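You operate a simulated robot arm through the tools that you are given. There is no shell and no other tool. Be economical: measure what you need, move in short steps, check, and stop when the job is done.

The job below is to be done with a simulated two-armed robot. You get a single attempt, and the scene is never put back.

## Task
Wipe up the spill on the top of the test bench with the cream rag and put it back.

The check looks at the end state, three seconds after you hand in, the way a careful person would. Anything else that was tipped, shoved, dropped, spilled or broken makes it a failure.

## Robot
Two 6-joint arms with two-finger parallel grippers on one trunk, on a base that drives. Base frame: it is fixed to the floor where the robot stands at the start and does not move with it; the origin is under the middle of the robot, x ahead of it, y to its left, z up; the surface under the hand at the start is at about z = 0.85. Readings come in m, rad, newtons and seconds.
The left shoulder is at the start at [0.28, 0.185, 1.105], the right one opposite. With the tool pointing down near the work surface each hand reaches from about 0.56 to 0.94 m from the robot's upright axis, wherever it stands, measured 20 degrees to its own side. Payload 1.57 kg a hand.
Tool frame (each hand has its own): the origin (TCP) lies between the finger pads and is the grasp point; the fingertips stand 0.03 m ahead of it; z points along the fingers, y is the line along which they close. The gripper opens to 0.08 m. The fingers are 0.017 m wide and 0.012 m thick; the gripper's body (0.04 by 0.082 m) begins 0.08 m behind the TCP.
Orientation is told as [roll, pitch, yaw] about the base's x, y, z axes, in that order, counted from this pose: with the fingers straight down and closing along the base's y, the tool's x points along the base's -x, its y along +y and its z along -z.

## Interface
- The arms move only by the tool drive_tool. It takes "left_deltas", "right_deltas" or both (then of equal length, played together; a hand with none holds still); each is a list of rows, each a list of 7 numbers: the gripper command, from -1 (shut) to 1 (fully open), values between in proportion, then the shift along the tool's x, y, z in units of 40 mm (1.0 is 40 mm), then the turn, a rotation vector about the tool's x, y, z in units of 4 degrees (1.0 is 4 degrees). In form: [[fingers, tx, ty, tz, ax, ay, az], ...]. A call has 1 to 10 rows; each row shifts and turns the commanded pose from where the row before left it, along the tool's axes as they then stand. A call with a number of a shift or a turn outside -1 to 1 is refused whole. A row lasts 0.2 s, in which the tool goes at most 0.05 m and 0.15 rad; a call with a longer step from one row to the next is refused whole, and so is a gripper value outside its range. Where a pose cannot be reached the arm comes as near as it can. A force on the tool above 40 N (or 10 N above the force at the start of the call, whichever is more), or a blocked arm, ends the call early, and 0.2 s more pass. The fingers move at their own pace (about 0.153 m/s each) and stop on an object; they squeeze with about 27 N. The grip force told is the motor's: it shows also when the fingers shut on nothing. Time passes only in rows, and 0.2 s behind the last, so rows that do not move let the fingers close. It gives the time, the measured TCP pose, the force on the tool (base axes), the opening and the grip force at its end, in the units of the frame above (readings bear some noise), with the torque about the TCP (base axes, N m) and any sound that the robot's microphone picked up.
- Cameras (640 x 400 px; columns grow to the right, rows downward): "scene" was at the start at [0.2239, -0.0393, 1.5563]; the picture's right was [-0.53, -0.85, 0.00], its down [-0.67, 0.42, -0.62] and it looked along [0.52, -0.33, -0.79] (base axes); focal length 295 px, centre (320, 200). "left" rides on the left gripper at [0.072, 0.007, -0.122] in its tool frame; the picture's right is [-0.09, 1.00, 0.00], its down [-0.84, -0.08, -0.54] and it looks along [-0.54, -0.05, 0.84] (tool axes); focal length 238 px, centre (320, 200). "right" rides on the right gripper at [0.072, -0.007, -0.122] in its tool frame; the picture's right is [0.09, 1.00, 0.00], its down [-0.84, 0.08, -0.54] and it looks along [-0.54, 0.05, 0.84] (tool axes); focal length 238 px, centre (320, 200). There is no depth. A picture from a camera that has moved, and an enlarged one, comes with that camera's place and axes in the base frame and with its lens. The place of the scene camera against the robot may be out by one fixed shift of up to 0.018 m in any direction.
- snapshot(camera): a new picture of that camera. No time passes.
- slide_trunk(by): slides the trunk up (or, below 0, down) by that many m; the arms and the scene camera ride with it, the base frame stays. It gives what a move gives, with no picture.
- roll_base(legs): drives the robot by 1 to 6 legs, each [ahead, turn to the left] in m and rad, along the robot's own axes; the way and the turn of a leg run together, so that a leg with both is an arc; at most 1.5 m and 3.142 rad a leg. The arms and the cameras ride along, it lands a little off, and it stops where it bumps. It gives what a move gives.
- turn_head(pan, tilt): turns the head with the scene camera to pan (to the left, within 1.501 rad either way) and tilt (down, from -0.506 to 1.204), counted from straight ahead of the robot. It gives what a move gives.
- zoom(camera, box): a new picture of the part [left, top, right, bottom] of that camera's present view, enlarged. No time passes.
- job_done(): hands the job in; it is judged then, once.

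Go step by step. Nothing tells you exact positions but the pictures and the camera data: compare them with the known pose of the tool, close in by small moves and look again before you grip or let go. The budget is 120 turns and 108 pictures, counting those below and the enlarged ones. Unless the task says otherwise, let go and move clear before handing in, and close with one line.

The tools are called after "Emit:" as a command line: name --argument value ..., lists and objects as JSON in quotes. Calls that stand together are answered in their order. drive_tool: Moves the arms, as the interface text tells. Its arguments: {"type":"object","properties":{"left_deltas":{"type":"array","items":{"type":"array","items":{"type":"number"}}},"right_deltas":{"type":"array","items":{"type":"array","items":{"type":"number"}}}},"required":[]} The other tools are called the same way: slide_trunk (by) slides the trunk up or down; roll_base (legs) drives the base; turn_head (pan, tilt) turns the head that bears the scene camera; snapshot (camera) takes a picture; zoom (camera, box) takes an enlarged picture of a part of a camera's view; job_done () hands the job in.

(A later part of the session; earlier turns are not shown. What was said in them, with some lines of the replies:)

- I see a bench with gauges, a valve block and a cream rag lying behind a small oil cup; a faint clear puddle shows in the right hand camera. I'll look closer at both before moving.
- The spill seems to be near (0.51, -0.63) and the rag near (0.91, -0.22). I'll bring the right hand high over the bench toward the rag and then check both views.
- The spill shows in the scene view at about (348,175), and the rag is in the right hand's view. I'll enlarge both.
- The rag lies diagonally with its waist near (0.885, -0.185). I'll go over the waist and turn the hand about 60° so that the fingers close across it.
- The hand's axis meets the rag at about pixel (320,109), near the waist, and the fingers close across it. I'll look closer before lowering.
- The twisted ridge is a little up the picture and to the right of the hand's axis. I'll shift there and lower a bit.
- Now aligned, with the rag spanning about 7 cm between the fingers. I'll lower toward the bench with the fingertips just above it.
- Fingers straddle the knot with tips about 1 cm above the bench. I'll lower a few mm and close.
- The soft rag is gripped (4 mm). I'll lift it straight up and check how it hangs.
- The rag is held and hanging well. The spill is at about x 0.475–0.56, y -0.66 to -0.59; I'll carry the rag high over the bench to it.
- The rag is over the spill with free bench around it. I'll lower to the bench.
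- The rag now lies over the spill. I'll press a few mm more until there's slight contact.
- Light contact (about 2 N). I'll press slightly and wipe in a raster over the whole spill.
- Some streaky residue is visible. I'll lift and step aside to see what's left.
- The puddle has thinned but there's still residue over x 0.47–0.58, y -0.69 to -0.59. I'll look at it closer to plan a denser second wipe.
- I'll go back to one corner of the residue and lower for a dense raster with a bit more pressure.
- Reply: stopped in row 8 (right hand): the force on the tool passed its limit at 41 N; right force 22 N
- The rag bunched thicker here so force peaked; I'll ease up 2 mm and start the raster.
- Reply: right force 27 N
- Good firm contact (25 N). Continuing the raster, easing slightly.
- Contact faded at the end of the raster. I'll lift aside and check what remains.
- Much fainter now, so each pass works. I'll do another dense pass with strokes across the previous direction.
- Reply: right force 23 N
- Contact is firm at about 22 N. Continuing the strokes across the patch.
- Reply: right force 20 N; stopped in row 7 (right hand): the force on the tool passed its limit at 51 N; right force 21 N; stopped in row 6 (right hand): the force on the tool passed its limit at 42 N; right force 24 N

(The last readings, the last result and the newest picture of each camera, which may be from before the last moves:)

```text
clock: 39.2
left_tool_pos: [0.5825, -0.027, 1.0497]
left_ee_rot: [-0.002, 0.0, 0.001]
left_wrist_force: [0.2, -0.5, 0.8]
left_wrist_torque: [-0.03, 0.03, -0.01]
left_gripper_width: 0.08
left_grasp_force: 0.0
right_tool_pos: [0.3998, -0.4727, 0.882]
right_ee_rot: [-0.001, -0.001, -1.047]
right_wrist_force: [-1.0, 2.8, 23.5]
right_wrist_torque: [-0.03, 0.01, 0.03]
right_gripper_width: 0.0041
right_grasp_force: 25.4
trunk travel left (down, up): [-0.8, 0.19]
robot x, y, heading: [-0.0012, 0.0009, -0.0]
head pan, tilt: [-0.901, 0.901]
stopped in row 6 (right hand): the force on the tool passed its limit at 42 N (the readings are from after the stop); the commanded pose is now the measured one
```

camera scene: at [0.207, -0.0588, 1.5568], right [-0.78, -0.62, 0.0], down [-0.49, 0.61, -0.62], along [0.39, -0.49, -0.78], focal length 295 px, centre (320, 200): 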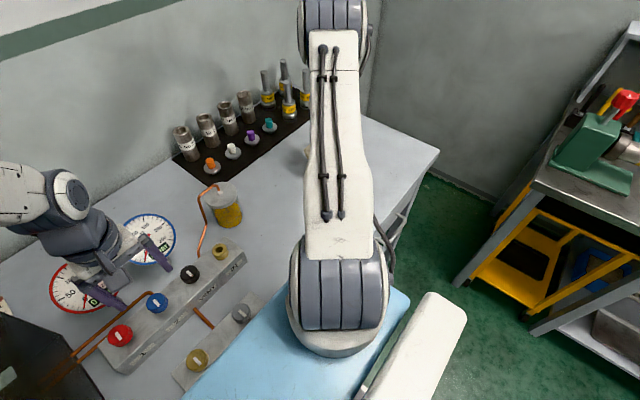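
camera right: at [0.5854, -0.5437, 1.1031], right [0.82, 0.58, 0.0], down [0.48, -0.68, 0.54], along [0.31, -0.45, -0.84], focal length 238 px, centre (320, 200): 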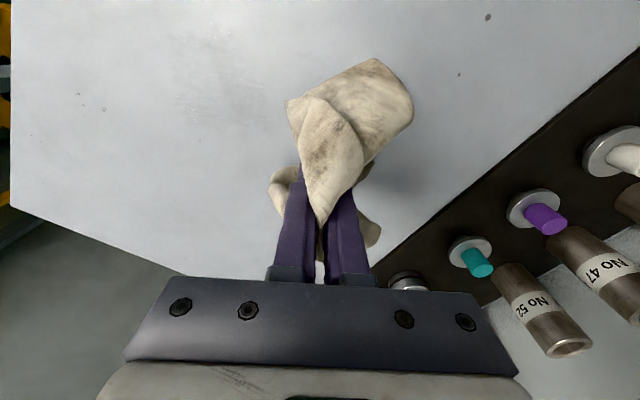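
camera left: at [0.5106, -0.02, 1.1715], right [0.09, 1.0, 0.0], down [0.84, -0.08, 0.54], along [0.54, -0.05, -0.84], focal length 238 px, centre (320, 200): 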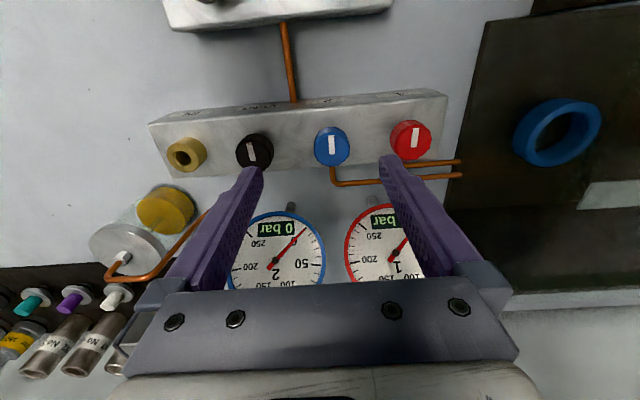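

A force stop cut the strokes and the last one wandered to (0.40, -0.47). I'll lift and return to the viewing pose.

Emit:
drive_tool --right_deltas '[[-1, 0, 0, -1, 0, 0, 0], [-1, 0, 0, -1, 0, 0, 0], [-1, 0, 0, -0.5, 0, 0, 0], [-1, -0.945, 0.545, 0, 0, 0, 0], [-1, -0.945, 0.545, 0, 0, 0, 0], [-1, -0.945, 0.545, 0, 0, 0, 0], [-1, -0.945, 0.545, 0, 0, 0, 0], [-1, -0.945, 0.545, 0, 0, 0, 0], [-1, -0.945, 0.545, 0, 0, 0, 0]]'

Emit:
snapshot --camera "right"

Emit:
zoom --camera "right" --box '[110, 0, 310, 170]'

```text
clock: 41.2
left_tool_pos: [0.5828, -0.0267, 1.0487]
left_ee_rot: [-0.001, 0.0, 0.0]
left_wrist_force: [-0.1, 0.2, -0.2]
left_wrist_torque: [0.0, 0.0, 0.0]
left_gripper_width: 0.0801
left_grasp_force: 0.1
right_tool_pos: [0.6252, -0.604, 0.982]
right_ee_rot: [-0.002, 0.001, -1.046]
right_wrist_force: [1.0, -0.1, -0.2]
right_wrist_torque: [0.02, 0.01, 0.01]
right_gripper_width: 0.0042
right_grasp_force: 25.5
trunk travel left (down, up): [-0.8, 0.19]
robot x, y, heading: [-0.002, 0.002, 0.001]
head pan, tilt: [-0.901, 0.901]
```

```text
77 pictures are left
camera right: at [0.5846, -0.5441, 1.1038], right [0.82, 0.58, 0.0], down [0.49, -0.69, 0.54], along [0.31, -0.44, -0.84], focal length 238 px, centre (320, 200)
```

right: 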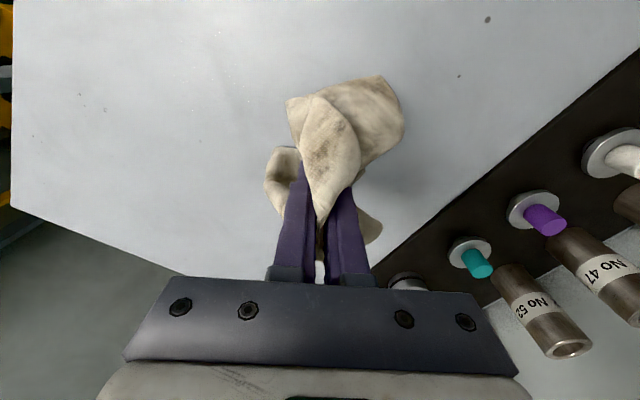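

```text
2.35 times, centred on (210, 85) of right
camera zoom: at [0.5846, -0.5441, 1.1038], right [0.82, 0.58, 0.0], down [0.49, -0.69, 0.54], along [0.31, -0.44, -0.84], focal length 561 px, centre (579, 471)
```

zoom: 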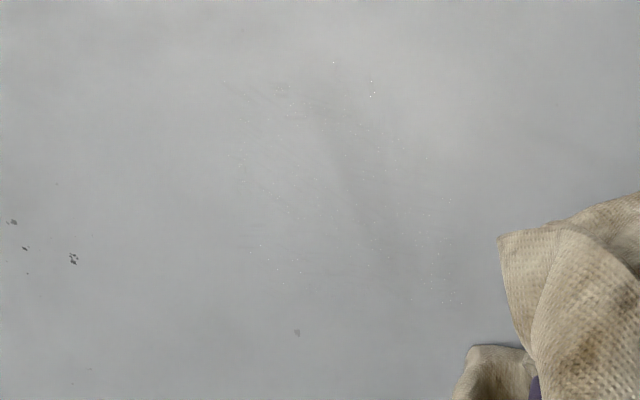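

Almost gone; only a few glints remain. One more light raster pass will finish it.

Emit:
drive_tool --right_deltas '[[-1, 0.65, -0.98, 0, 0, 0, 0], [-1, 0.65, -0.98, 0, 0, 0, 0], [-1, 0.65, -0.98, 0, 0, 0, 0], [-1, 0.65, -0.98, 0, 0, 0, 0], [-1, 0, 0, 0.9, 0, 0, 0], [-1, 0, 0, 0.9, 0, 0, 0], [-1, 0, 0, 0.58, 0, 0, 0]]'

Emit:
drive_tool --right_deltas '[[-1, 0, 0, 0.04, 0, 0, 0], [-1, 0, 0.92, 0.02, 0, 0, 0], [-1, 0, 0.92, 0, 0, 0, 0], [-1, 0, 0.92, 0, 0, 0, 0], [-1, -0.5, 0, 0, 0, 0, 0], [-1, 0, -0.92, 0, 0, 0, 0], [-1, 0, -0.92, 0, 0, 0, 0], [-1, 0, -0.92, 0, 0, 0, 0], [-1, -0.5, 0, 0, 0, 0, 0]]'

```text
clock: 42.8
left_tool_pos: [0.5827, -0.0263, 1.0486]
left_ee_rot: [-0.001, 0.0, 0.001]
left_wrist_force: [-1.3, 0.3, 0.5]
left_wrist_torque: [-0.01, 0.01, 0.0]
left_gripper_width: 0.08
left_grasp_force: 0.1
right_tool_pos: [0.4381, -0.5923, 0.8868]
right_ee_rot: [0.0, -0.001, -1.045]
right_wrist_force: [0.1, -0.5, 0.9]
right_wrist_torque: [0.02, 0.0, 0.03]
right_gripper_width: 0.0041
right_grasp_force: 24.5
trunk travel left (down, up): [-0.8, 0.19]
robot x, y, heading: [0.0014, -0.0014, 0.001]
head pan, tilt: [-0.901, 0.901]
```

```text
clock: 44.8
left_tool_pos: [0.5829, -0.0262, 1.0491]
left_ee_rot: [0.001, -0.001, 0.002]
left_wrist_force: [0.3, -0.4, 0.2]
left_wrist_torque: [-0.01, -0.02, 0.02]
left_gripper_width: 0.0802
left_grasp_force: 0.1
right_tool_pos: [0.4591, -0.627, 0.8847]
right_ee_rot: [0.0, -0.002, -1.043]
right_wrist_force: [0.1, 0.1, 0.4]
right_wrist_torque: [0.02, -0.03, 0.05]
right_gripper_width: 0.0041
right_grasp_force: 25.1
trunk travel left (down, up): [-0.8, 0.19]
robot x, y, heading: [0.0018, -0.0012, 0.001]
head pan, tilt: [-0.901, 0.901]
```

No pressure there; I'll press about 3 mm more and continue, then cover the skipped strip.

Emit:
drive_tool --right_deltas '[[-1, 0, 0, 0.09, 0, 0, 0], [-1, 0, 0.92, 0, 0, 0, 0], [-1, 0, 0.92, 0, 0, 0, 0], [-1, 0, 0.92, 0, 0, 0, 0], [-1, 0.5, 0, 0, 0, 0, 0], [-1, 0, -0.92, 0, 0, 0, 0], [-1, 0, -0.92, 0, 0, 0, 0], [-1, 0, -0.92, 0, 0, 0, 0]]'

```text
clock: 46.6
left_tool_pos: [0.5834, -0.0252, 1.0495]
left_ee_rot: [-0.002, 0.0, 0.002]
left_wrist_force: [0.3, -0.1, 0.2]
left_wrist_torque: [-0.02, 0.0, 0.01]
left_gripper_width: 0.08
left_grasp_force: 0.0
right_tool_pos: [0.4483, -0.6082, 0.8813]
right_ee_rot: [0.001, 0.0, -1.043]
right_wrist_force: [2.1, 1.3, 13.6]
right_wrist_torque: [0.01, 0.05, 0.04]
right_gripper_width: 0.0042
right_grasp_force: 25.1
trunk travel left (down, up): [-0.8, 0.19]
robot x, y, heading: [0.0023, -0.0019, 0.004]
head pan, tilt: [-0.901, 0.901]
```

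Emit:
drive_tool --right_deltas '[[-1, -0.9, 0, 0, 0, 0, 0], [-1, 0, 0.92, 0, 0, 0, 0], [-1, 0, 0.92, 0, 0, 0, 0], [-1, 0, 0.92, 0, 0, 0, 0], [-1, -0.45, 0, 0, 0, 0, 0], [-1, 0, -0.92, 0, 0, 0, 0], [-1, 0, -0.92, 0, 0, 0, 0], [-1, 0, -0.92, 0, 0, 0, 0]]'

```text
clock: 48.4
left_tool_pos: [0.5832, -0.0252, 1.0496]
left_ee_rot: [-0.002, 0.0, 0.001]
left_wrist_force: [0.2, 0.8, 0.7]
left_wrist_torque: [-0.03, 0.0, -0.01]
left_gripper_width: 0.08
left_grasp_force: 0.1
right_tool_pos: [0.4775, -0.6572, 0.8825]
right_ee_rot: [-0.001, -0.003, -1.044]
right_wrist_force: [6.0, 4.2, 26.4]
right_wrist_torque: [0.03, 0.06, -0.01]
right_gripper_width: 0.0042
right_grasp_force: 24.4
trunk travel left (down, up): [-0.8, 0.19]
robot x, y, heading: [0.0008, -0.0014, 0.003]
head pan, tilt: [-0.901, 0.901]
```

Emit:
drive_tool --right_deltas '[[-1, -0.45, 0, 0, 0, 0, 0], [-1, 0, 0.92, 0, 0, 0, 0], [-1, 0, 0.92, 0, 0, 0, 0], [-1, 0, 0.92, 0, 0, 0, 0], [-1, -0.45, 0, 0, 0, 0, 0], [-1, 0, -0.92, 0, 0, 0, 0], [-1, 0, -0.92, 0, 0, 0, 0], [-1, 0, -0.92, 0, 0, 0, 0]]'

Emit:
drive_tool --right_deltas '[[-1, 0, 0, -1, 0, 0, 0], [-1, 0, 0, -1, 0, 0, 0], [-1, 0, 1, -0.5, 0, 0, 0], [-1, 0, 1, 0, 0, 0, 0], [-1, 0, 1, 0, 0, 0, 0], [-1, 0, 1, 0, 0, 0, 0]]'

Emit:
snapshot --camera "right"

Emit:
zoom --camera "right" --box '[110, 0, 310, 170]'

```text
clock: 49.5
left_tool_pos: [0.5823, -0.0263, 1.05]
left_ee_rot: [-0.001, -0.002, 0.001]
left_wrist_force: [-0.2, -0.4, -1.1]
left_wrist_torque: [-0.03, 0.0, 0.03]
left_gripper_width: 0.0801
left_grasp_force: 0.1
right_tool_pos: [0.583, -0.6197, 0.8823]
right_ee_rot: [0.0, 0.002, -1.045]
right_wrist_force: [-2.3, 3.4, 14.5]
right_wrist_torque: [0.04, 0.17, -0.03]
right_gripper_width: 0.0042
right_grasp_force: 24.3
trunk travel left (down, up): [-0.8, 0.19]
robot x, y, heading: [0.0011, 0.0013, 0.001]
head pan, tilt: [-0.901, 0.901]
stopped in row 5 (right hand): the force on the tool passed its limit at 44 N (the readings are from after the stop); the commanded pose is now the measured one
```

```text
clock: 50.9
left_tool_pos: [0.5829, -0.0274, 1.0504]
left_ee_rot: [0.0, 0.001, 0.0]
left_wrist_force: [0.0, 0.4, -0.4]
left_wrist_torque: [0.0, -0.03, 0.03]
left_gripper_width: 0.0801
left_grasp_force: 0.1
right_tool_pos: [0.7229, -0.5405, 0.9791]
right_ee_rot: [0.0, 0.005, -1.044]
right_wrist_force: [-0.7, 0.2, 0.6]
right_wrist_torque: [0.05, -0.03, 0.02]
right_gripper_width: 0.0044
right_grasp_force: 24.5
trunk travel left (down, up): [-0.8, 0.19]
robot x, y, heading: [0.0007, -0.0015, 0.001]
head pan, tilt: [-0.901, 0.901]
```

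```text
75 pictures are left
camera right: at [0.681, -0.4813, 1.1005], right [0.82, 0.58, 0.0], down [0.49, -0.69, 0.54], along [0.31, -0.44, -0.84], focal length 238 px, centre (320, 200)
```

right: 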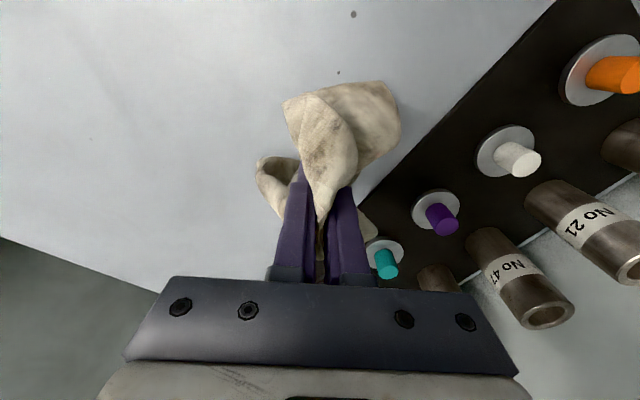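

```text
2.35 times, centred on (210, 85) of right
camera zoom: at [0.681, -0.4813, 1.1005], right [0.82, 0.58, 0.0], down [0.49, -0.69, 0.54], along [0.31, -0.44, -0.84], focal length 561 px, centre (579, 471)
```

zoom: 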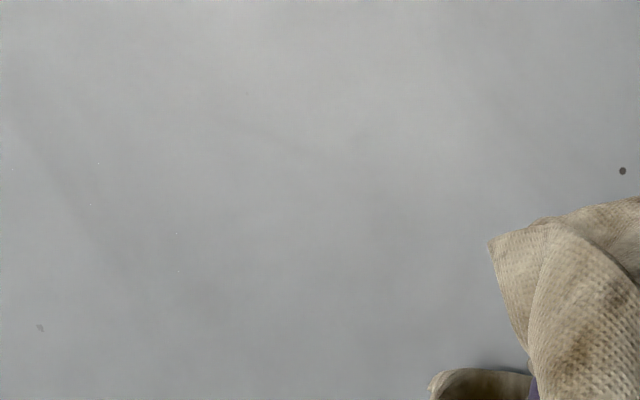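

The hand ended closer to the rack than planned, so I'll raise it straight up first, then check both the bench and the rack.

Emit:
drive_tool --right_deltas '[[-1, 0, 0, -1, 0, 0, 0], [-1, 0, 0, -1, 0, 0, 0], [-1, 0, 0, -1, 0, 0, 0], [-1, 0, 0, -1, 0, 0, 0]]'

Emit:
snapshot --camera "right"

Emit:
zoom --camera "right" --box '[80, 30, 290, 200]'

Emit:
snapshot --camera "scene"

```text
clock: 51.9
left_tool_pos: [0.5833, -0.0269, 1.0491]
left_ee_rot: [0.0, 0.0, 0.0]
left_wrist_force: [0.4, 0.1, -0.1]
left_wrist_torque: [-0.04, 0.03, 0.03]
left_gripper_width: 0.0801
left_grasp_force: 0.0
right_tool_pos: [0.7206, -0.5406, 1.1404]
right_ee_rot: [-0.001, 0.007, -1.044]
right_wrist_force: [0.2, -0.1, -0.6]
right_wrist_torque: [0.01, -0.03, 0.02]
right_gripper_width: 0.0043
right_grasp_force: 25.1
trunk travel left (down, up): [-0.8, 0.19]
robot x, y, heading: [0.0049, -0.0018, 0.003]
head pan, tilt: [-0.901, 0.901]
```

```text
73 pictures are left
camera right: at [0.6793, -0.4818, 1.2617], right [0.81, 0.58, 0.0], down [0.49, -0.69, 0.54], along [0.31, -0.44, -0.84], focal length 238 px, centre (320, 200)
```

right: 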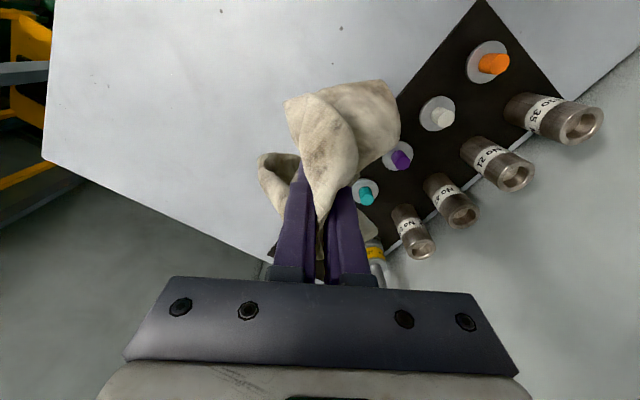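

```text
2.35 times, centred on (185, 115) of right
camera zoom: at [0.6793, -0.4818, 1.2617], right [0.81, 0.58, 0.0], down [0.49, -0.69, 0.54], along [0.31, -0.44, -0.84], focal length 561 px, centre (638, 400)
```

zoom: 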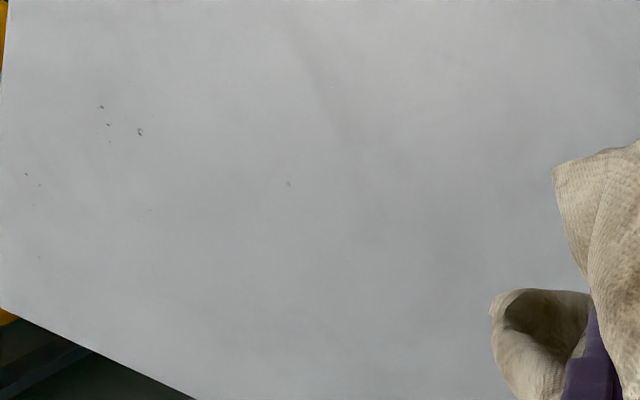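

```text
71 pictures are left
camera scene: at [0.2073, -0.0584, 1.5567], right [-0.78, -0.62, 0.0], down [-0.49, 0.61, -0.62], along [0.39, -0.49, -0.78], focal length 295 px, centre (320, 200)
```

scene: 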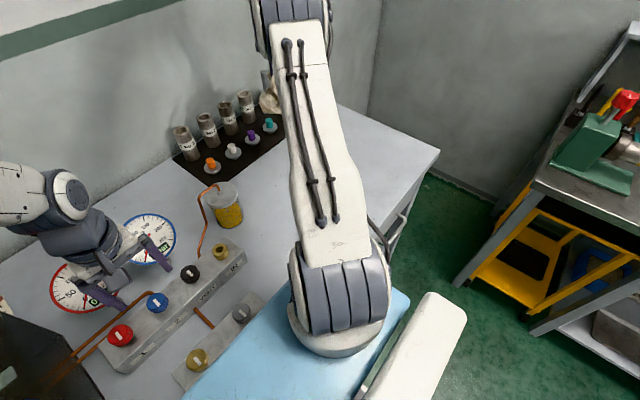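

The rack looks intact and the bench looks clean. I'll take one closer look at the spill area for residue.

Emit:
drive_tool --right_deltas '[[-1, -0.06, -0.95, 0.3, 0, 0, 0], [-1, -0.06, -0.95, 0.6, 0, 0, 0], [-1, -0.06, -0.95, 0.6, 0, 0, 0], [-1, 0, 0, 0.9, 0, 0, 0], [-1, 0, 0, 0.9, 0, 0, 0]]'

Emit:
zoom --camera "right" --box '[110, 0, 310, 170]'

```text
clock: 53.1
left_tool_pos: [0.5838, -0.0265, 1.0489]
left_ee_rot: [0.002, 0.0, 0.0]
left_wrist_force: [-0.3, 0.4, 0.2]
left_wrist_torque: [-0.01, -0.03, 0.01]
left_gripper_width: 0.08
left_grasp_force: 0.0
right_tool_pos: [0.6267, -0.6046, 1.0091]
right_ee_rot: [0.0, 0.004, -1.044]
right_wrist_force: [-0.5, 0.6, -0.6]
right_wrist_torque: [-0.02, -0.02, 0.02]
right_gripper_width: 0.0041
right_grasp_force: 24.8
trunk travel left (down, up): [-0.8, 0.19]
robot x, y, heading: [-0.0031, 0.0043, -0.002]
head pan, tilt: [-0.901, 0.901]
```

```text
2.35 times, centred on (210, 85) of right
camera zoom: at [0.5851, -0.5462, 1.1296], right [0.82, 0.58, 0.0], down [0.49, -0.69, 0.54], along [0.31, -0.44, -0.84], focal length 561 px, centre (579, 471)
```

zoom: 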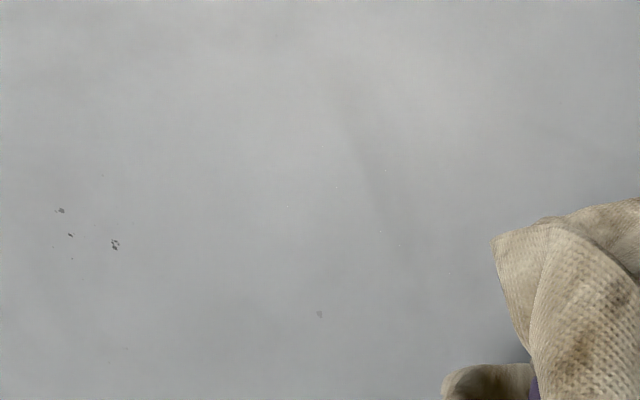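

Only three tiny glints remain near (0.51–0.55, -0.64). I'll do one last short pass there.

Emit:
drive_tool --right_deltas '[[-1, 0.32, -0.89, 0, 0, 0, 0], [-1, 0.32, -0.89, 0, 0, 0, 0], [-1, 0.32, -0.89, 0, 0, 0, 0], [-1, 0.32, -0.89, 0, 0, 0, 0], [-1, 0, 0, 0.9, 0, 0, 0], [-1, 0, 0, 0.9, 0, 0, 0], [-1, 0, 0, 0.9, 0, 0, 0], [-1, 0, 0, 0.4, 0, 0, 0], [-1, 0, 0, 0.06, 0, 0, 0]]'

```text
clock: 55.1
left_tool_pos: [0.5822, -0.0247, 1.0489]
left_ee_rot: [-0.002, 0.0, 0.001]
left_wrist_force: [0.1, 0.5, 0.8]
left_wrist_torque: [0.0, 0.04, 0.02]
left_gripper_width: 0.0801
left_grasp_force: 0.1
right_tool_pos: [0.4773, -0.6312, 0.8827]
right_ee_rot: [-0.002, 0.001, -1.044]
right_wrist_force: [-1.0, 1.1, 10.0]
right_wrist_torque: [-0.07, 0.01, 0.02]
right_gripper_width: 0.0043
right_grasp_force: 24.6
trunk travel left (down, up): [-0.8, 0.19]
robot x, y, heading: [-0.0007, 0.0013, -0.0]
head pan, tilt: [-0.901, 0.901]
```

Emit:
drive_tool --right_deltas '[[-1, 0, 0.8, 0, 0, 0, 0], [-1, 0, 0.8, 0, 0, 0, 0], [-1, 0, 0.8, 0, 0, 0, 0], [-1, -0.4, 0, 0, 0, 0, 0], [-1, 0, -0.8, 0, 0, 0, 0], [-1, 0, -0.8, 0, 0, 0, 0], [-1, 0, -0.8, 0, 0, 0, 0], [-1, -0.4, 0, 0, 0, 0, 0]]'

```text
clock: 56.9
left_tool_pos: [0.5832, -0.0253, 1.0494]
left_ee_rot: [-0.003, 0.001, -0.001]
left_wrist_force: [-0.4, 0.0, -0.4]
left_wrist_torque: [-0.01, -0.04, 0.01]
left_gripper_width: 0.08
left_grasp_force: 0.0
right_tool_pos: [0.4927, -0.6591, 0.8831]
right_ee_rot: [-0.002, 0.005, -1.043]
right_wrist_force: [0.6, 1.9, 7.1]
right_wrist_torque: [0.03, -0.01, -0.02]
right_gripper_width: 0.0043
right_grasp_force: 24.9
trunk travel left (down, up): [-0.8, 0.19]
robot x, y, heading: [0.0008, 0.0001, 0.005]
head pan, tilt: [-0.901, 0.901]
```

Emit:
drive_tool --right_deltas '[[-1, 0, 0.8, 0, 0, 0, 0], [-1, 0, 0.8, 0, 0, 0, 0], [-1, 0, 0.8, 0, 0, 0, 0], [-1, -0.4, 0, 0, 0, 0, 0], [-1, 0, -0.8, 0, 0, 0, 0], [-1, 0, -0.8, 0, 0, 0, 0], [-1, 0, -0.8, 0, 0, 0, 0]]'

```text
clock: 58.5
left_tool_pos: [0.5833, -0.0258, 1.0492]
left_ee_rot: [-0.002, 0.0, 0.001]
left_wrist_force: [0.0, 0.4, 0.7]
left_wrist_torque: [-0.02, 0.0, -0.02]
left_gripper_width: 0.0797
left_grasp_force: 0.0
right_tool_pos: [0.5023, -0.6727, 0.882]
right_ee_rot: [-0.003, 0.003, -1.045]
right_wrist_force: [2.2, 0.5, 11.8]
right_wrist_torque: [-0.06, -0.05, 0.05]
right_gripper_width: 0.0042
right_grasp_force: 25.0
trunk travel left (down, up): [-0.8, 0.19]
robot x, y, heading: [0.0003, 0.0002, 0.0]
head pan, tilt: [-0.901, 0.901]
```

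Done with the pass; lifting to the transport height and stepping aside for a final look.

Emit:
drive_tool --right_deltas '[[-1, 0, 0, -1, 0, 0, 0], [-1, 0, 0, -1, 0, 0, 0], [-1, 0, 0, -1, 0, 0, 0], [-1, 0.2, 1, -0.5, 0, 0, 0], [-1, 0.2, 1, -0.5, 0, 0, 0], [-1, 0.2, 1, -0.5, 0, 0, 0]]'

Emit:
snapshot --camera "right"

Emit:
zoom --camera "right" --box '[110, 0, 310, 170]'

```text
clock: 59.9
left_tool_pos: [0.5827, -0.0267, 1.0493]
left_ee_rot: [0.001, 0.002, 0.001]
left_wrist_force: [0.0, 0.3, 0.5]
left_wrist_torque: [0.02, -0.02, 0.01]
left_gripper_width: 0.0798
left_grasp_force: 0.1
right_tool_pos: [0.5916, -0.5885, 1.0595]
right_ee_rot: [0.0, 0.005, -1.047]
right_wrist_force: [-0.1, -0.2, -0.6]
right_wrist_torque: [0.02, -0.02, -0.01]
right_gripper_width: 0.0041
right_grasp_force: 24.4
trunk travel left (down, up): [-0.8, 0.19]
robot x, y, heading: [-0.0014, -0.0009, 0.0]
head pan, tilt: [-0.901, 0.901]
```

```text
69 pictures are left
camera right: at [0.5496, -0.5305, 1.1812], right [0.82, 0.58, 0.0], down [0.49, -0.69, 0.54], along [0.31, -0.44, -0.84], focal length 238 px, centre (320, 200)
```

right: 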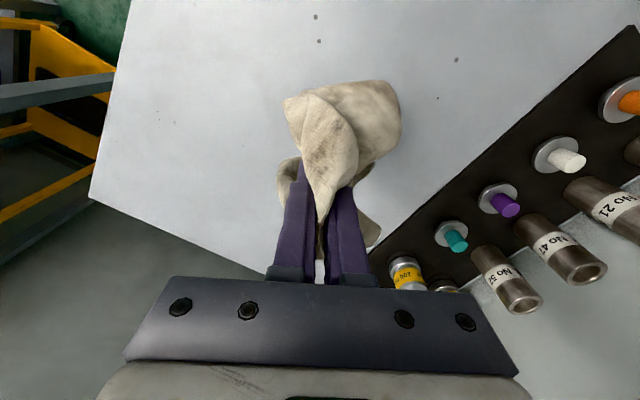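

```text
2.35 times, centred on (210, 85) of right
camera zoom: at [0.5496, -0.5305, 1.1812], right [0.82, 0.58, 0.0], down [0.49, -0.69, 0.54], along [0.31, -0.44, -0.84], focal length 561 px, centre (579, 471)
```

zoom: 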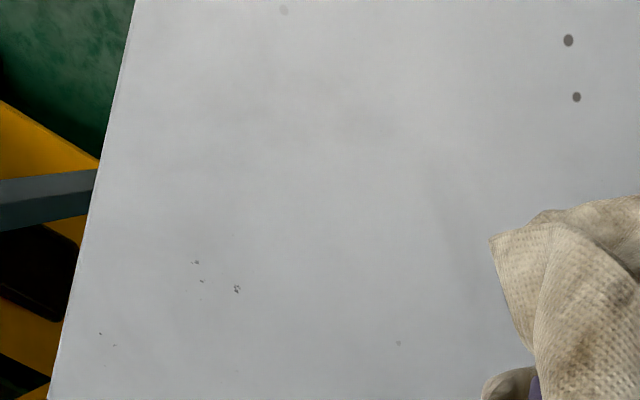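

The bench is clean. Now I'll carry the rag back high over the bench to where it lay.

Emit:
drive_tool --right_deltas '[[-1, 0, 0, -1, 0, 0, 0], [-1, 0, 0, -1, 0, 0, 0], [-1, 0.49, 0.96, 0, 0, 0, 0], [-1, 0.49, 0.96, 0, 0, 0, 0], [-1, 0.49, 0.96, 0, 0, 0, 0], [-1, 0.49, 0.96, 0, 0, 0, 0], [-1, 0.49, 0.96, 0, 0, 0, 0], [-1, 0.49, 0.96, 0, 0, 0, 0], [-1, 0.49, 0.96, 0, 0, 0, 0], [-1, 0.49, 0.96, 0, 0, 0, 0]]'

Emit:
drive_tool --right_deltas '[[-1, 0.49, 0.96, 0, 0, 0, 0], [-1, 0.49, 0.96, 0, 0, 0, 0], [-1, 0.49, 0.96, 0, 0, 0, 0], [-1, 0.49, 0.96, 0, 0, 0, 0], [-1, 0, 0, 0, 0, 0, 0]]'

Emit:
snapshot --camera "right"

```text
clock: 62.1
left_tool_pos: [0.5838, -0.028, 1.0489]
left_ee_rot: [-0.001, 0.0, 0.001]
left_wrist_force: [-0.6, 0.0, 0.9]
left_wrist_torque: [0.04, 0.01, 0.0]
left_gripper_width: 0.08
left_grasp_force: 0.0
right_tool_pos: [0.7807, -0.3005, 1.1444]
right_ee_rot: [-0.001, 0.005, -1.047]
right_wrist_force: [1.0, 0.3, -0.2]
right_wrist_torque: [0.02, 0.0, -0.01]
right_gripper_width: 0.0045
right_grasp_force: 25.0
trunk travel left (down, up): [-0.8, 0.19]
robot x, y, heading: [-0.0002, -0.0017, 0.0]
head pan, tilt: [-0.901, 0.901]
```

```text
clock: 63.3
left_tool_pos: [0.5842, -0.0259, 1.0493]
left_ee_rot: [0.001, 0.001, 0.0]
left_wrist_force: [-0.1, -0.1, -0.5]
left_wrist_torque: [0.0, 0.01, 0.0]
left_gripper_width: 0.0799
left_grasp_force: 0.1
right_tool_pos: [0.8751, -0.1564, 1.1425]
right_ee_rot: [-0.002, 0.004, -1.044]
right_wrist_force: [-1.0, 0.0, -0.8]
right_wrist_torque: [-0.02, 0.03, 0.06]
right_gripper_width: 0.0044
right_grasp_force: 25.0
trunk travel left (down, up): [-0.8, 0.19]
robot x, y, heading: [0.001, 0.0022, -0.002]
head pan, tilt: [-0.901, 0.901]
```

```text
67 pictures are left
camera right: at [0.8332, -0.0978, 1.2647], right [0.82, 0.58, 0.0], down [0.49, -0.69, 0.54], along [0.31, -0.44, -0.84], focal length 238 px, centre (320, 200)
```

right: 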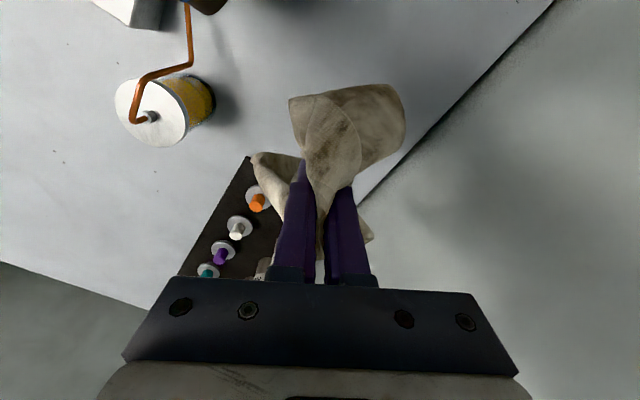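

I'm above the original spot. Lowering most of the way, then checking the rag against the rack.

Emit:
drive_tool --right_deltas '[[-1, 0, 0, 1, 0, 0, 0], [-1, 0, 0, 1, 0, 0, 0], [-1, 0, 0, 1, 0, 0, 0], [-1, 0, 0, 1, 0, 0, 0], [-1, 0, 0, 0.8, 0, 0, 0]]'

Emit:
snapshot --camera "right"

Emit:
snapshot --camera "scene"

```text
clock: 64.5
left_tool_pos: [0.5828, -0.0261, 1.0482]
left_ee_rot: [-0.001, -0.002, 0.0]
left_wrist_force: [0.6, 0.8, -0.6]
left_wrist_torque: [0.0, 0.01, 0.0]
left_gripper_width: 0.0799
left_grasp_force: 0.0
right_tool_pos: [0.8775, -0.1579, 0.9491]
right_ee_rot: [0.0, 0.004, -1.045]
right_wrist_force: [0.0, 0.5, -0.3]
right_wrist_torque: [-0.04, -0.03, 0.03]
right_gripper_width: 0.0043
right_grasp_force: 24.9
trunk travel left (down, up): [-0.8, 0.19]
robot x, y, heading: [0.0001, 0.0002, 0.001]
head pan, tilt: [-0.901, 0.901]
```

```text
66 pictures are left
camera right: at [0.8347, -0.0983, 1.0706], right [0.81, 0.58, 0.0], down [0.49, -0.69, 0.54], along [0.31, -0.44, -0.84], focal length 238 px, centre (320, 200)
```

right: 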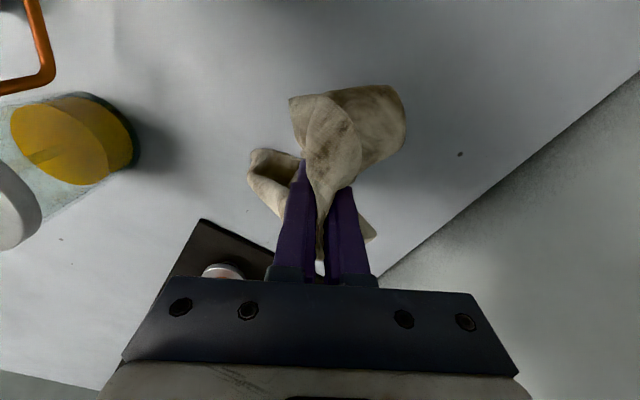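

```text
65 pictures are left
camera scene: at [0.2072, -0.0583, 1.5568], right [-0.78, -0.62, 0.0], down [-0.49, 0.61, -0.62], along [0.39, -0.49, -0.78], focal length 295 px, centre (320, 200)
```

scene: 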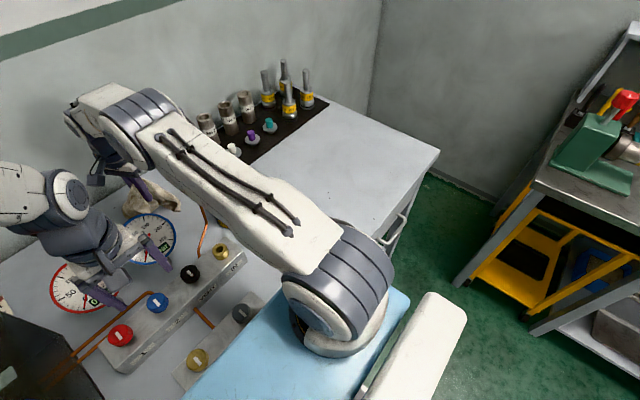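

Clear of the rack. Lowering to the bench and releasing.

Emit:
drive_tool --right_deltas '[[-1, -0.3, 0, 0.7, 0, 0, 0], [-1, 0, 0, 0.8, 0, 0, 0], [-1, 0, 0, 0.08, 0, 0, 0]]'

Emit:
snapshot --camera "right"

```text
clock: 65.3
left_tool_pos: [0.5825, -0.0262, 1.0487]
left_ee_rot: [0.0, 0.002, 0.0]
left_wrist_force: [1.0, 0.1, 0.6]
left_wrist_torque: [0.02, 0.0, 0.01]
left_gripper_width: 0.0798
left_grasp_force: 0.0
right_tool_pos: [0.8811, -0.1655, 0.8873]
right_ee_rot: [0.0, 0.004, -1.047]
right_wrist_force: [-0.1, 0.7, 3.5]
right_wrist_torque: [0.01, 0.02, 0.02]
right_gripper_width: 0.0043
right_grasp_force: 24.5
trunk travel left (down, up): [-0.8, 0.19]
robot x, y, heading: [0.0004, 0.0025, -0.002]
head pan, tilt: [-0.901, 0.901]
```

```text
64 pictures are left
camera right: at [0.8394, -0.1067, 1.0081], right [0.82, 0.58, 0.0], down [0.49, -0.69, 0.54], along [0.31, -0.44, -0.84], focal length 238 px, centre (320, 200)
```

right: 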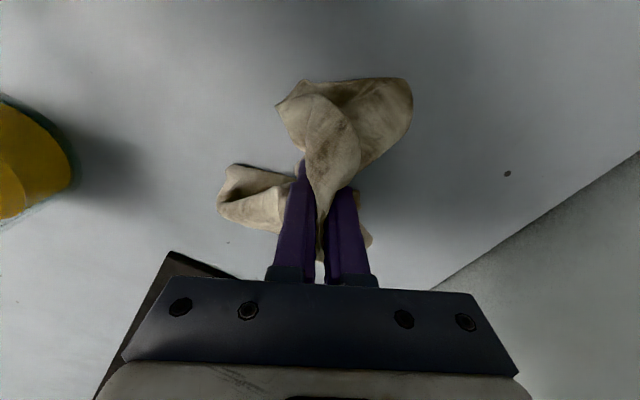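

The rag rests on the bench. Opening and lifting away slowly.

Emit:
drive_tool --right_deltas '[[0.3, 0, 0, 0, 0, 0, 0], [0.3, 0, 0, 0, 0, 0, 0], [0.3, 0, 0, -0.3, 0, 0, 0], [0.3, 0, 0, -0.6, 0, 0, 0], [0.3, 0, 0, -1, 0, 0, 0], [0.3, 0, 0, -1, 0, 0, 0]]'

Emit:
snapshot --camera "right"

```text
clock: 66.7
left_tool_pos: [0.5835, -0.0262, 1.0494]
left_ee_rot: [0.002, -0.001, -0.002]
left_wrist_force: [0.5, -0.5, -0.5]
left_wrist_torque: [-0.01, 0.02, 0.0]
left_gripper_width: 0.0801
left_grasp_force: 0.0
right_tool_pos: [0.8789, -0.1684, 1.0039]
right_ee_rot: [-0.003, 0.005, -1.046]
right_wrist_force: [-0.9, -0.4, 0.0]
right_wrist_torque: [-0.04, 0.01, 0.07]
right_gripper_width: 0.052
right_grasp_force: 0.0
trunk travel left (down, up): [-0.8, 0.19]
robot x, y, heading: [0.0022, 0.0002, 0.002]
head pan, tilt: [-0.901, 0.901]
```

```text
63 pictures are left
camera right: at [0.8382, -0.1099, 1.125], right [0.81, 0.58, 0.0], down [0.49, -0.69, 0.54], along [0.31, -0.44, -0.84], focal length 238 px, centre (320, 200)
```

right: 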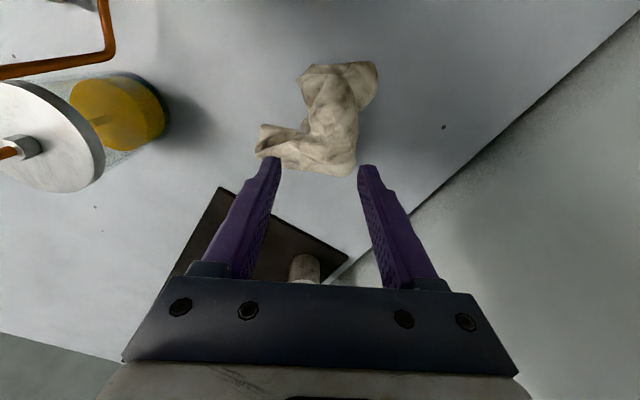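

The rag lies within about 2 cm of where it was. I'll raise the hand and retreat over the free part of the bench, then check everything.

Emit:
drive_tool --right_deltas '[[0.3, 0, 0, -1, 0, 0, 0], [0.3, 0, 0, -1, 0, 0, 0], [0.3, 0, 0, -1, 0, 0, 0], [0.3, -0.1, -1, -0.3, 0, 0, 0], [0.3, -0.1, -1, 0, 0, 0, 0], [0.3, -0.1, -1, 0, 0, 0, 0], [0.3, -0.1, -1, 0, 0, 0, 0], [0.3, -0.1, -1, 0, 0, 0, 0], [0.3, -0.1, -1, 0, 0, 0, 0], [0.3, -0.1, -1, 0, 0, 0, 0]]'

Emit:
drive_tool --right_deltas '[[0.3, -0.1, -1, 0, 0, 0, 0], [0.3, -0.1, -1, 0, 0, 0, 0], [0.3, -0.1, -1, 0, 0, 0, 0], [0.3, 0, 0, 0, 0, 0, 0], [0.3, 0, 0, 0, 0, 0, 0]]'

Emit:
snapshot --camera "scene"

Emit:
snapshot --camera "right"

```text
clock: 68.9
left_tool_pos: [0.5829, -0.0262, 1.0492]
left_ee_rot: [0.0, 0.0, 0.002]
left_wrist_force: [0.1, 0.3, -0.8]
left_wrist_torque: [0.0, 0.0, 0.03]
left_gripper_width: 0.08
left_grasp_force: 0.1
right_tool_pos: [0.6523, -0.3337, 1.1334]
right_ee_rot: [0.001, 0.004, -1.044]
right_wrist_force: [0.4, 0.7, 0.8]
right_wrist_torque: [0.01, 0.02, 0.0]
right_gripper_width: 0.052
right_grasp_force: 0.0
trunk travel left (down, up): [-0.8, 0.19]
robot x, y, heading: [0.0011, 0.0012, -0.0]
head pan, tilt: [-0.901, 0.901]
```

```text
clock: 70.1
left_tool_pos: [0.5824, -0.0269, 1.0506]
left_ee_rot: [-0.001, 0.001, 0.001]
left_wrist_force: [0.3, 0.0, 0.0]
left_wrist_torque: [-0.01, -0.03, -0.01]
left_gripper_width: 0.0801
left_grasp_force: 0.0
right_tool_pos: [0.557, -0.4026, 1.1339]
right_ee_rot: [-0.001, 0.006, -1.045]
right_wrist_force: [-0.4, -0.5, -0.8]
right_wrist_torque: [0.04, 0.0, -0.03]
right_gripper_width: 0.052
right_grasp_force: 0.0
trunk travel left (down, up): [-0.8, 0.19]
robot x, y, heading: [0.0003, 0.0019, -0.003]
head pan, tilt: [-0.901, 0.901]
```

```text
62 pictures are left
camera scene: at [0.2072, -0.0583, 1.5568], right [-0.78, -0.62, 0.0], down [-0.49, 0.61, -0.62], along [0.39, -0.49, -0.78], focal length 295 px, centre (320, 200)
```

scene: 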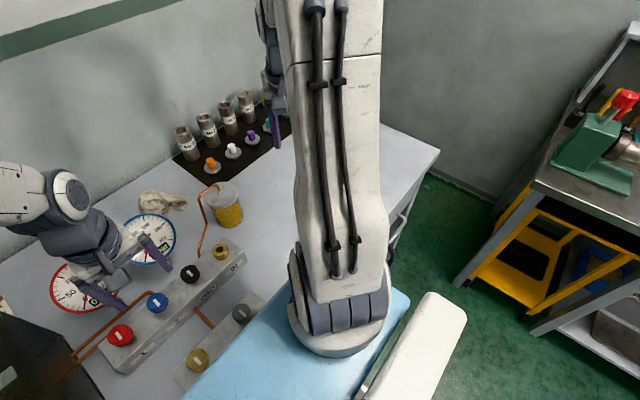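

```text
61 pictures are left
camera right: at [0.5139, -0.344, 1.2558], right [0.81, 0.58, 0.0], down [0.49, -0.69, 0.54], along [0.31, -0.44, -0.84], focal length 238 px, centre (320, 200)
```

right: 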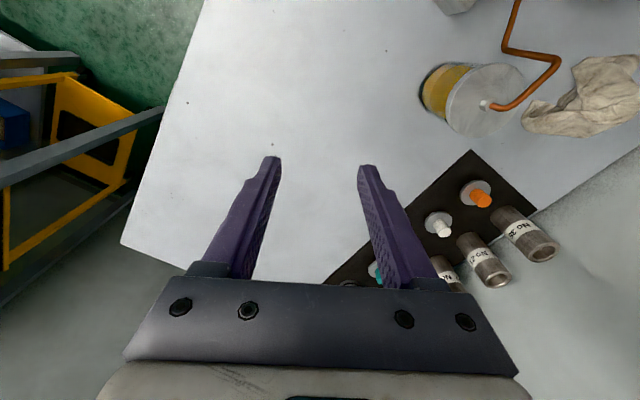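

The bench is clean and the rag is back. One last enlarged look at the spill place.

Emit:
zoom --camera "right" --box '[130, 60, 370, 270]'

```text
1.90 times, centred on (250, 165) of right
camera zoom: at [0.5139, -0.344, 1.2558], right [0.81, 0.58, 0.0], down [0.49, -0.69, 0.54], along [0.31, -0.44, -0.84], focal length 454 px, centre (453, 267)
```

zoom: 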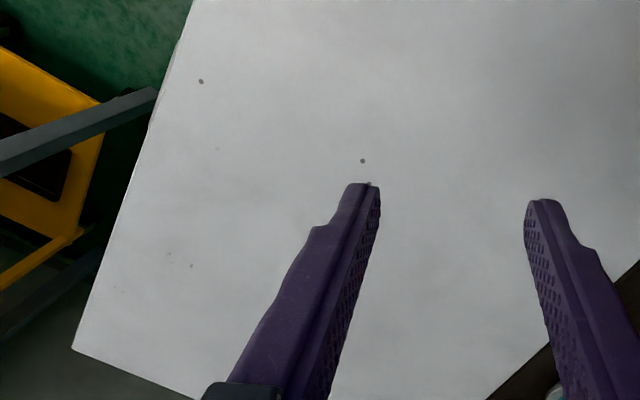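

The spill is gone, the rag is back in its place and nothing else looks disturbed, so I'm handing in.

Emit:
job_done

```text
The job is handed in.
```

I wiped the spill off the bench top with the cream rag, put the rag back about 2 cm from where it lay, and moved the hand clear; nothing else looked moved in the final pictures.
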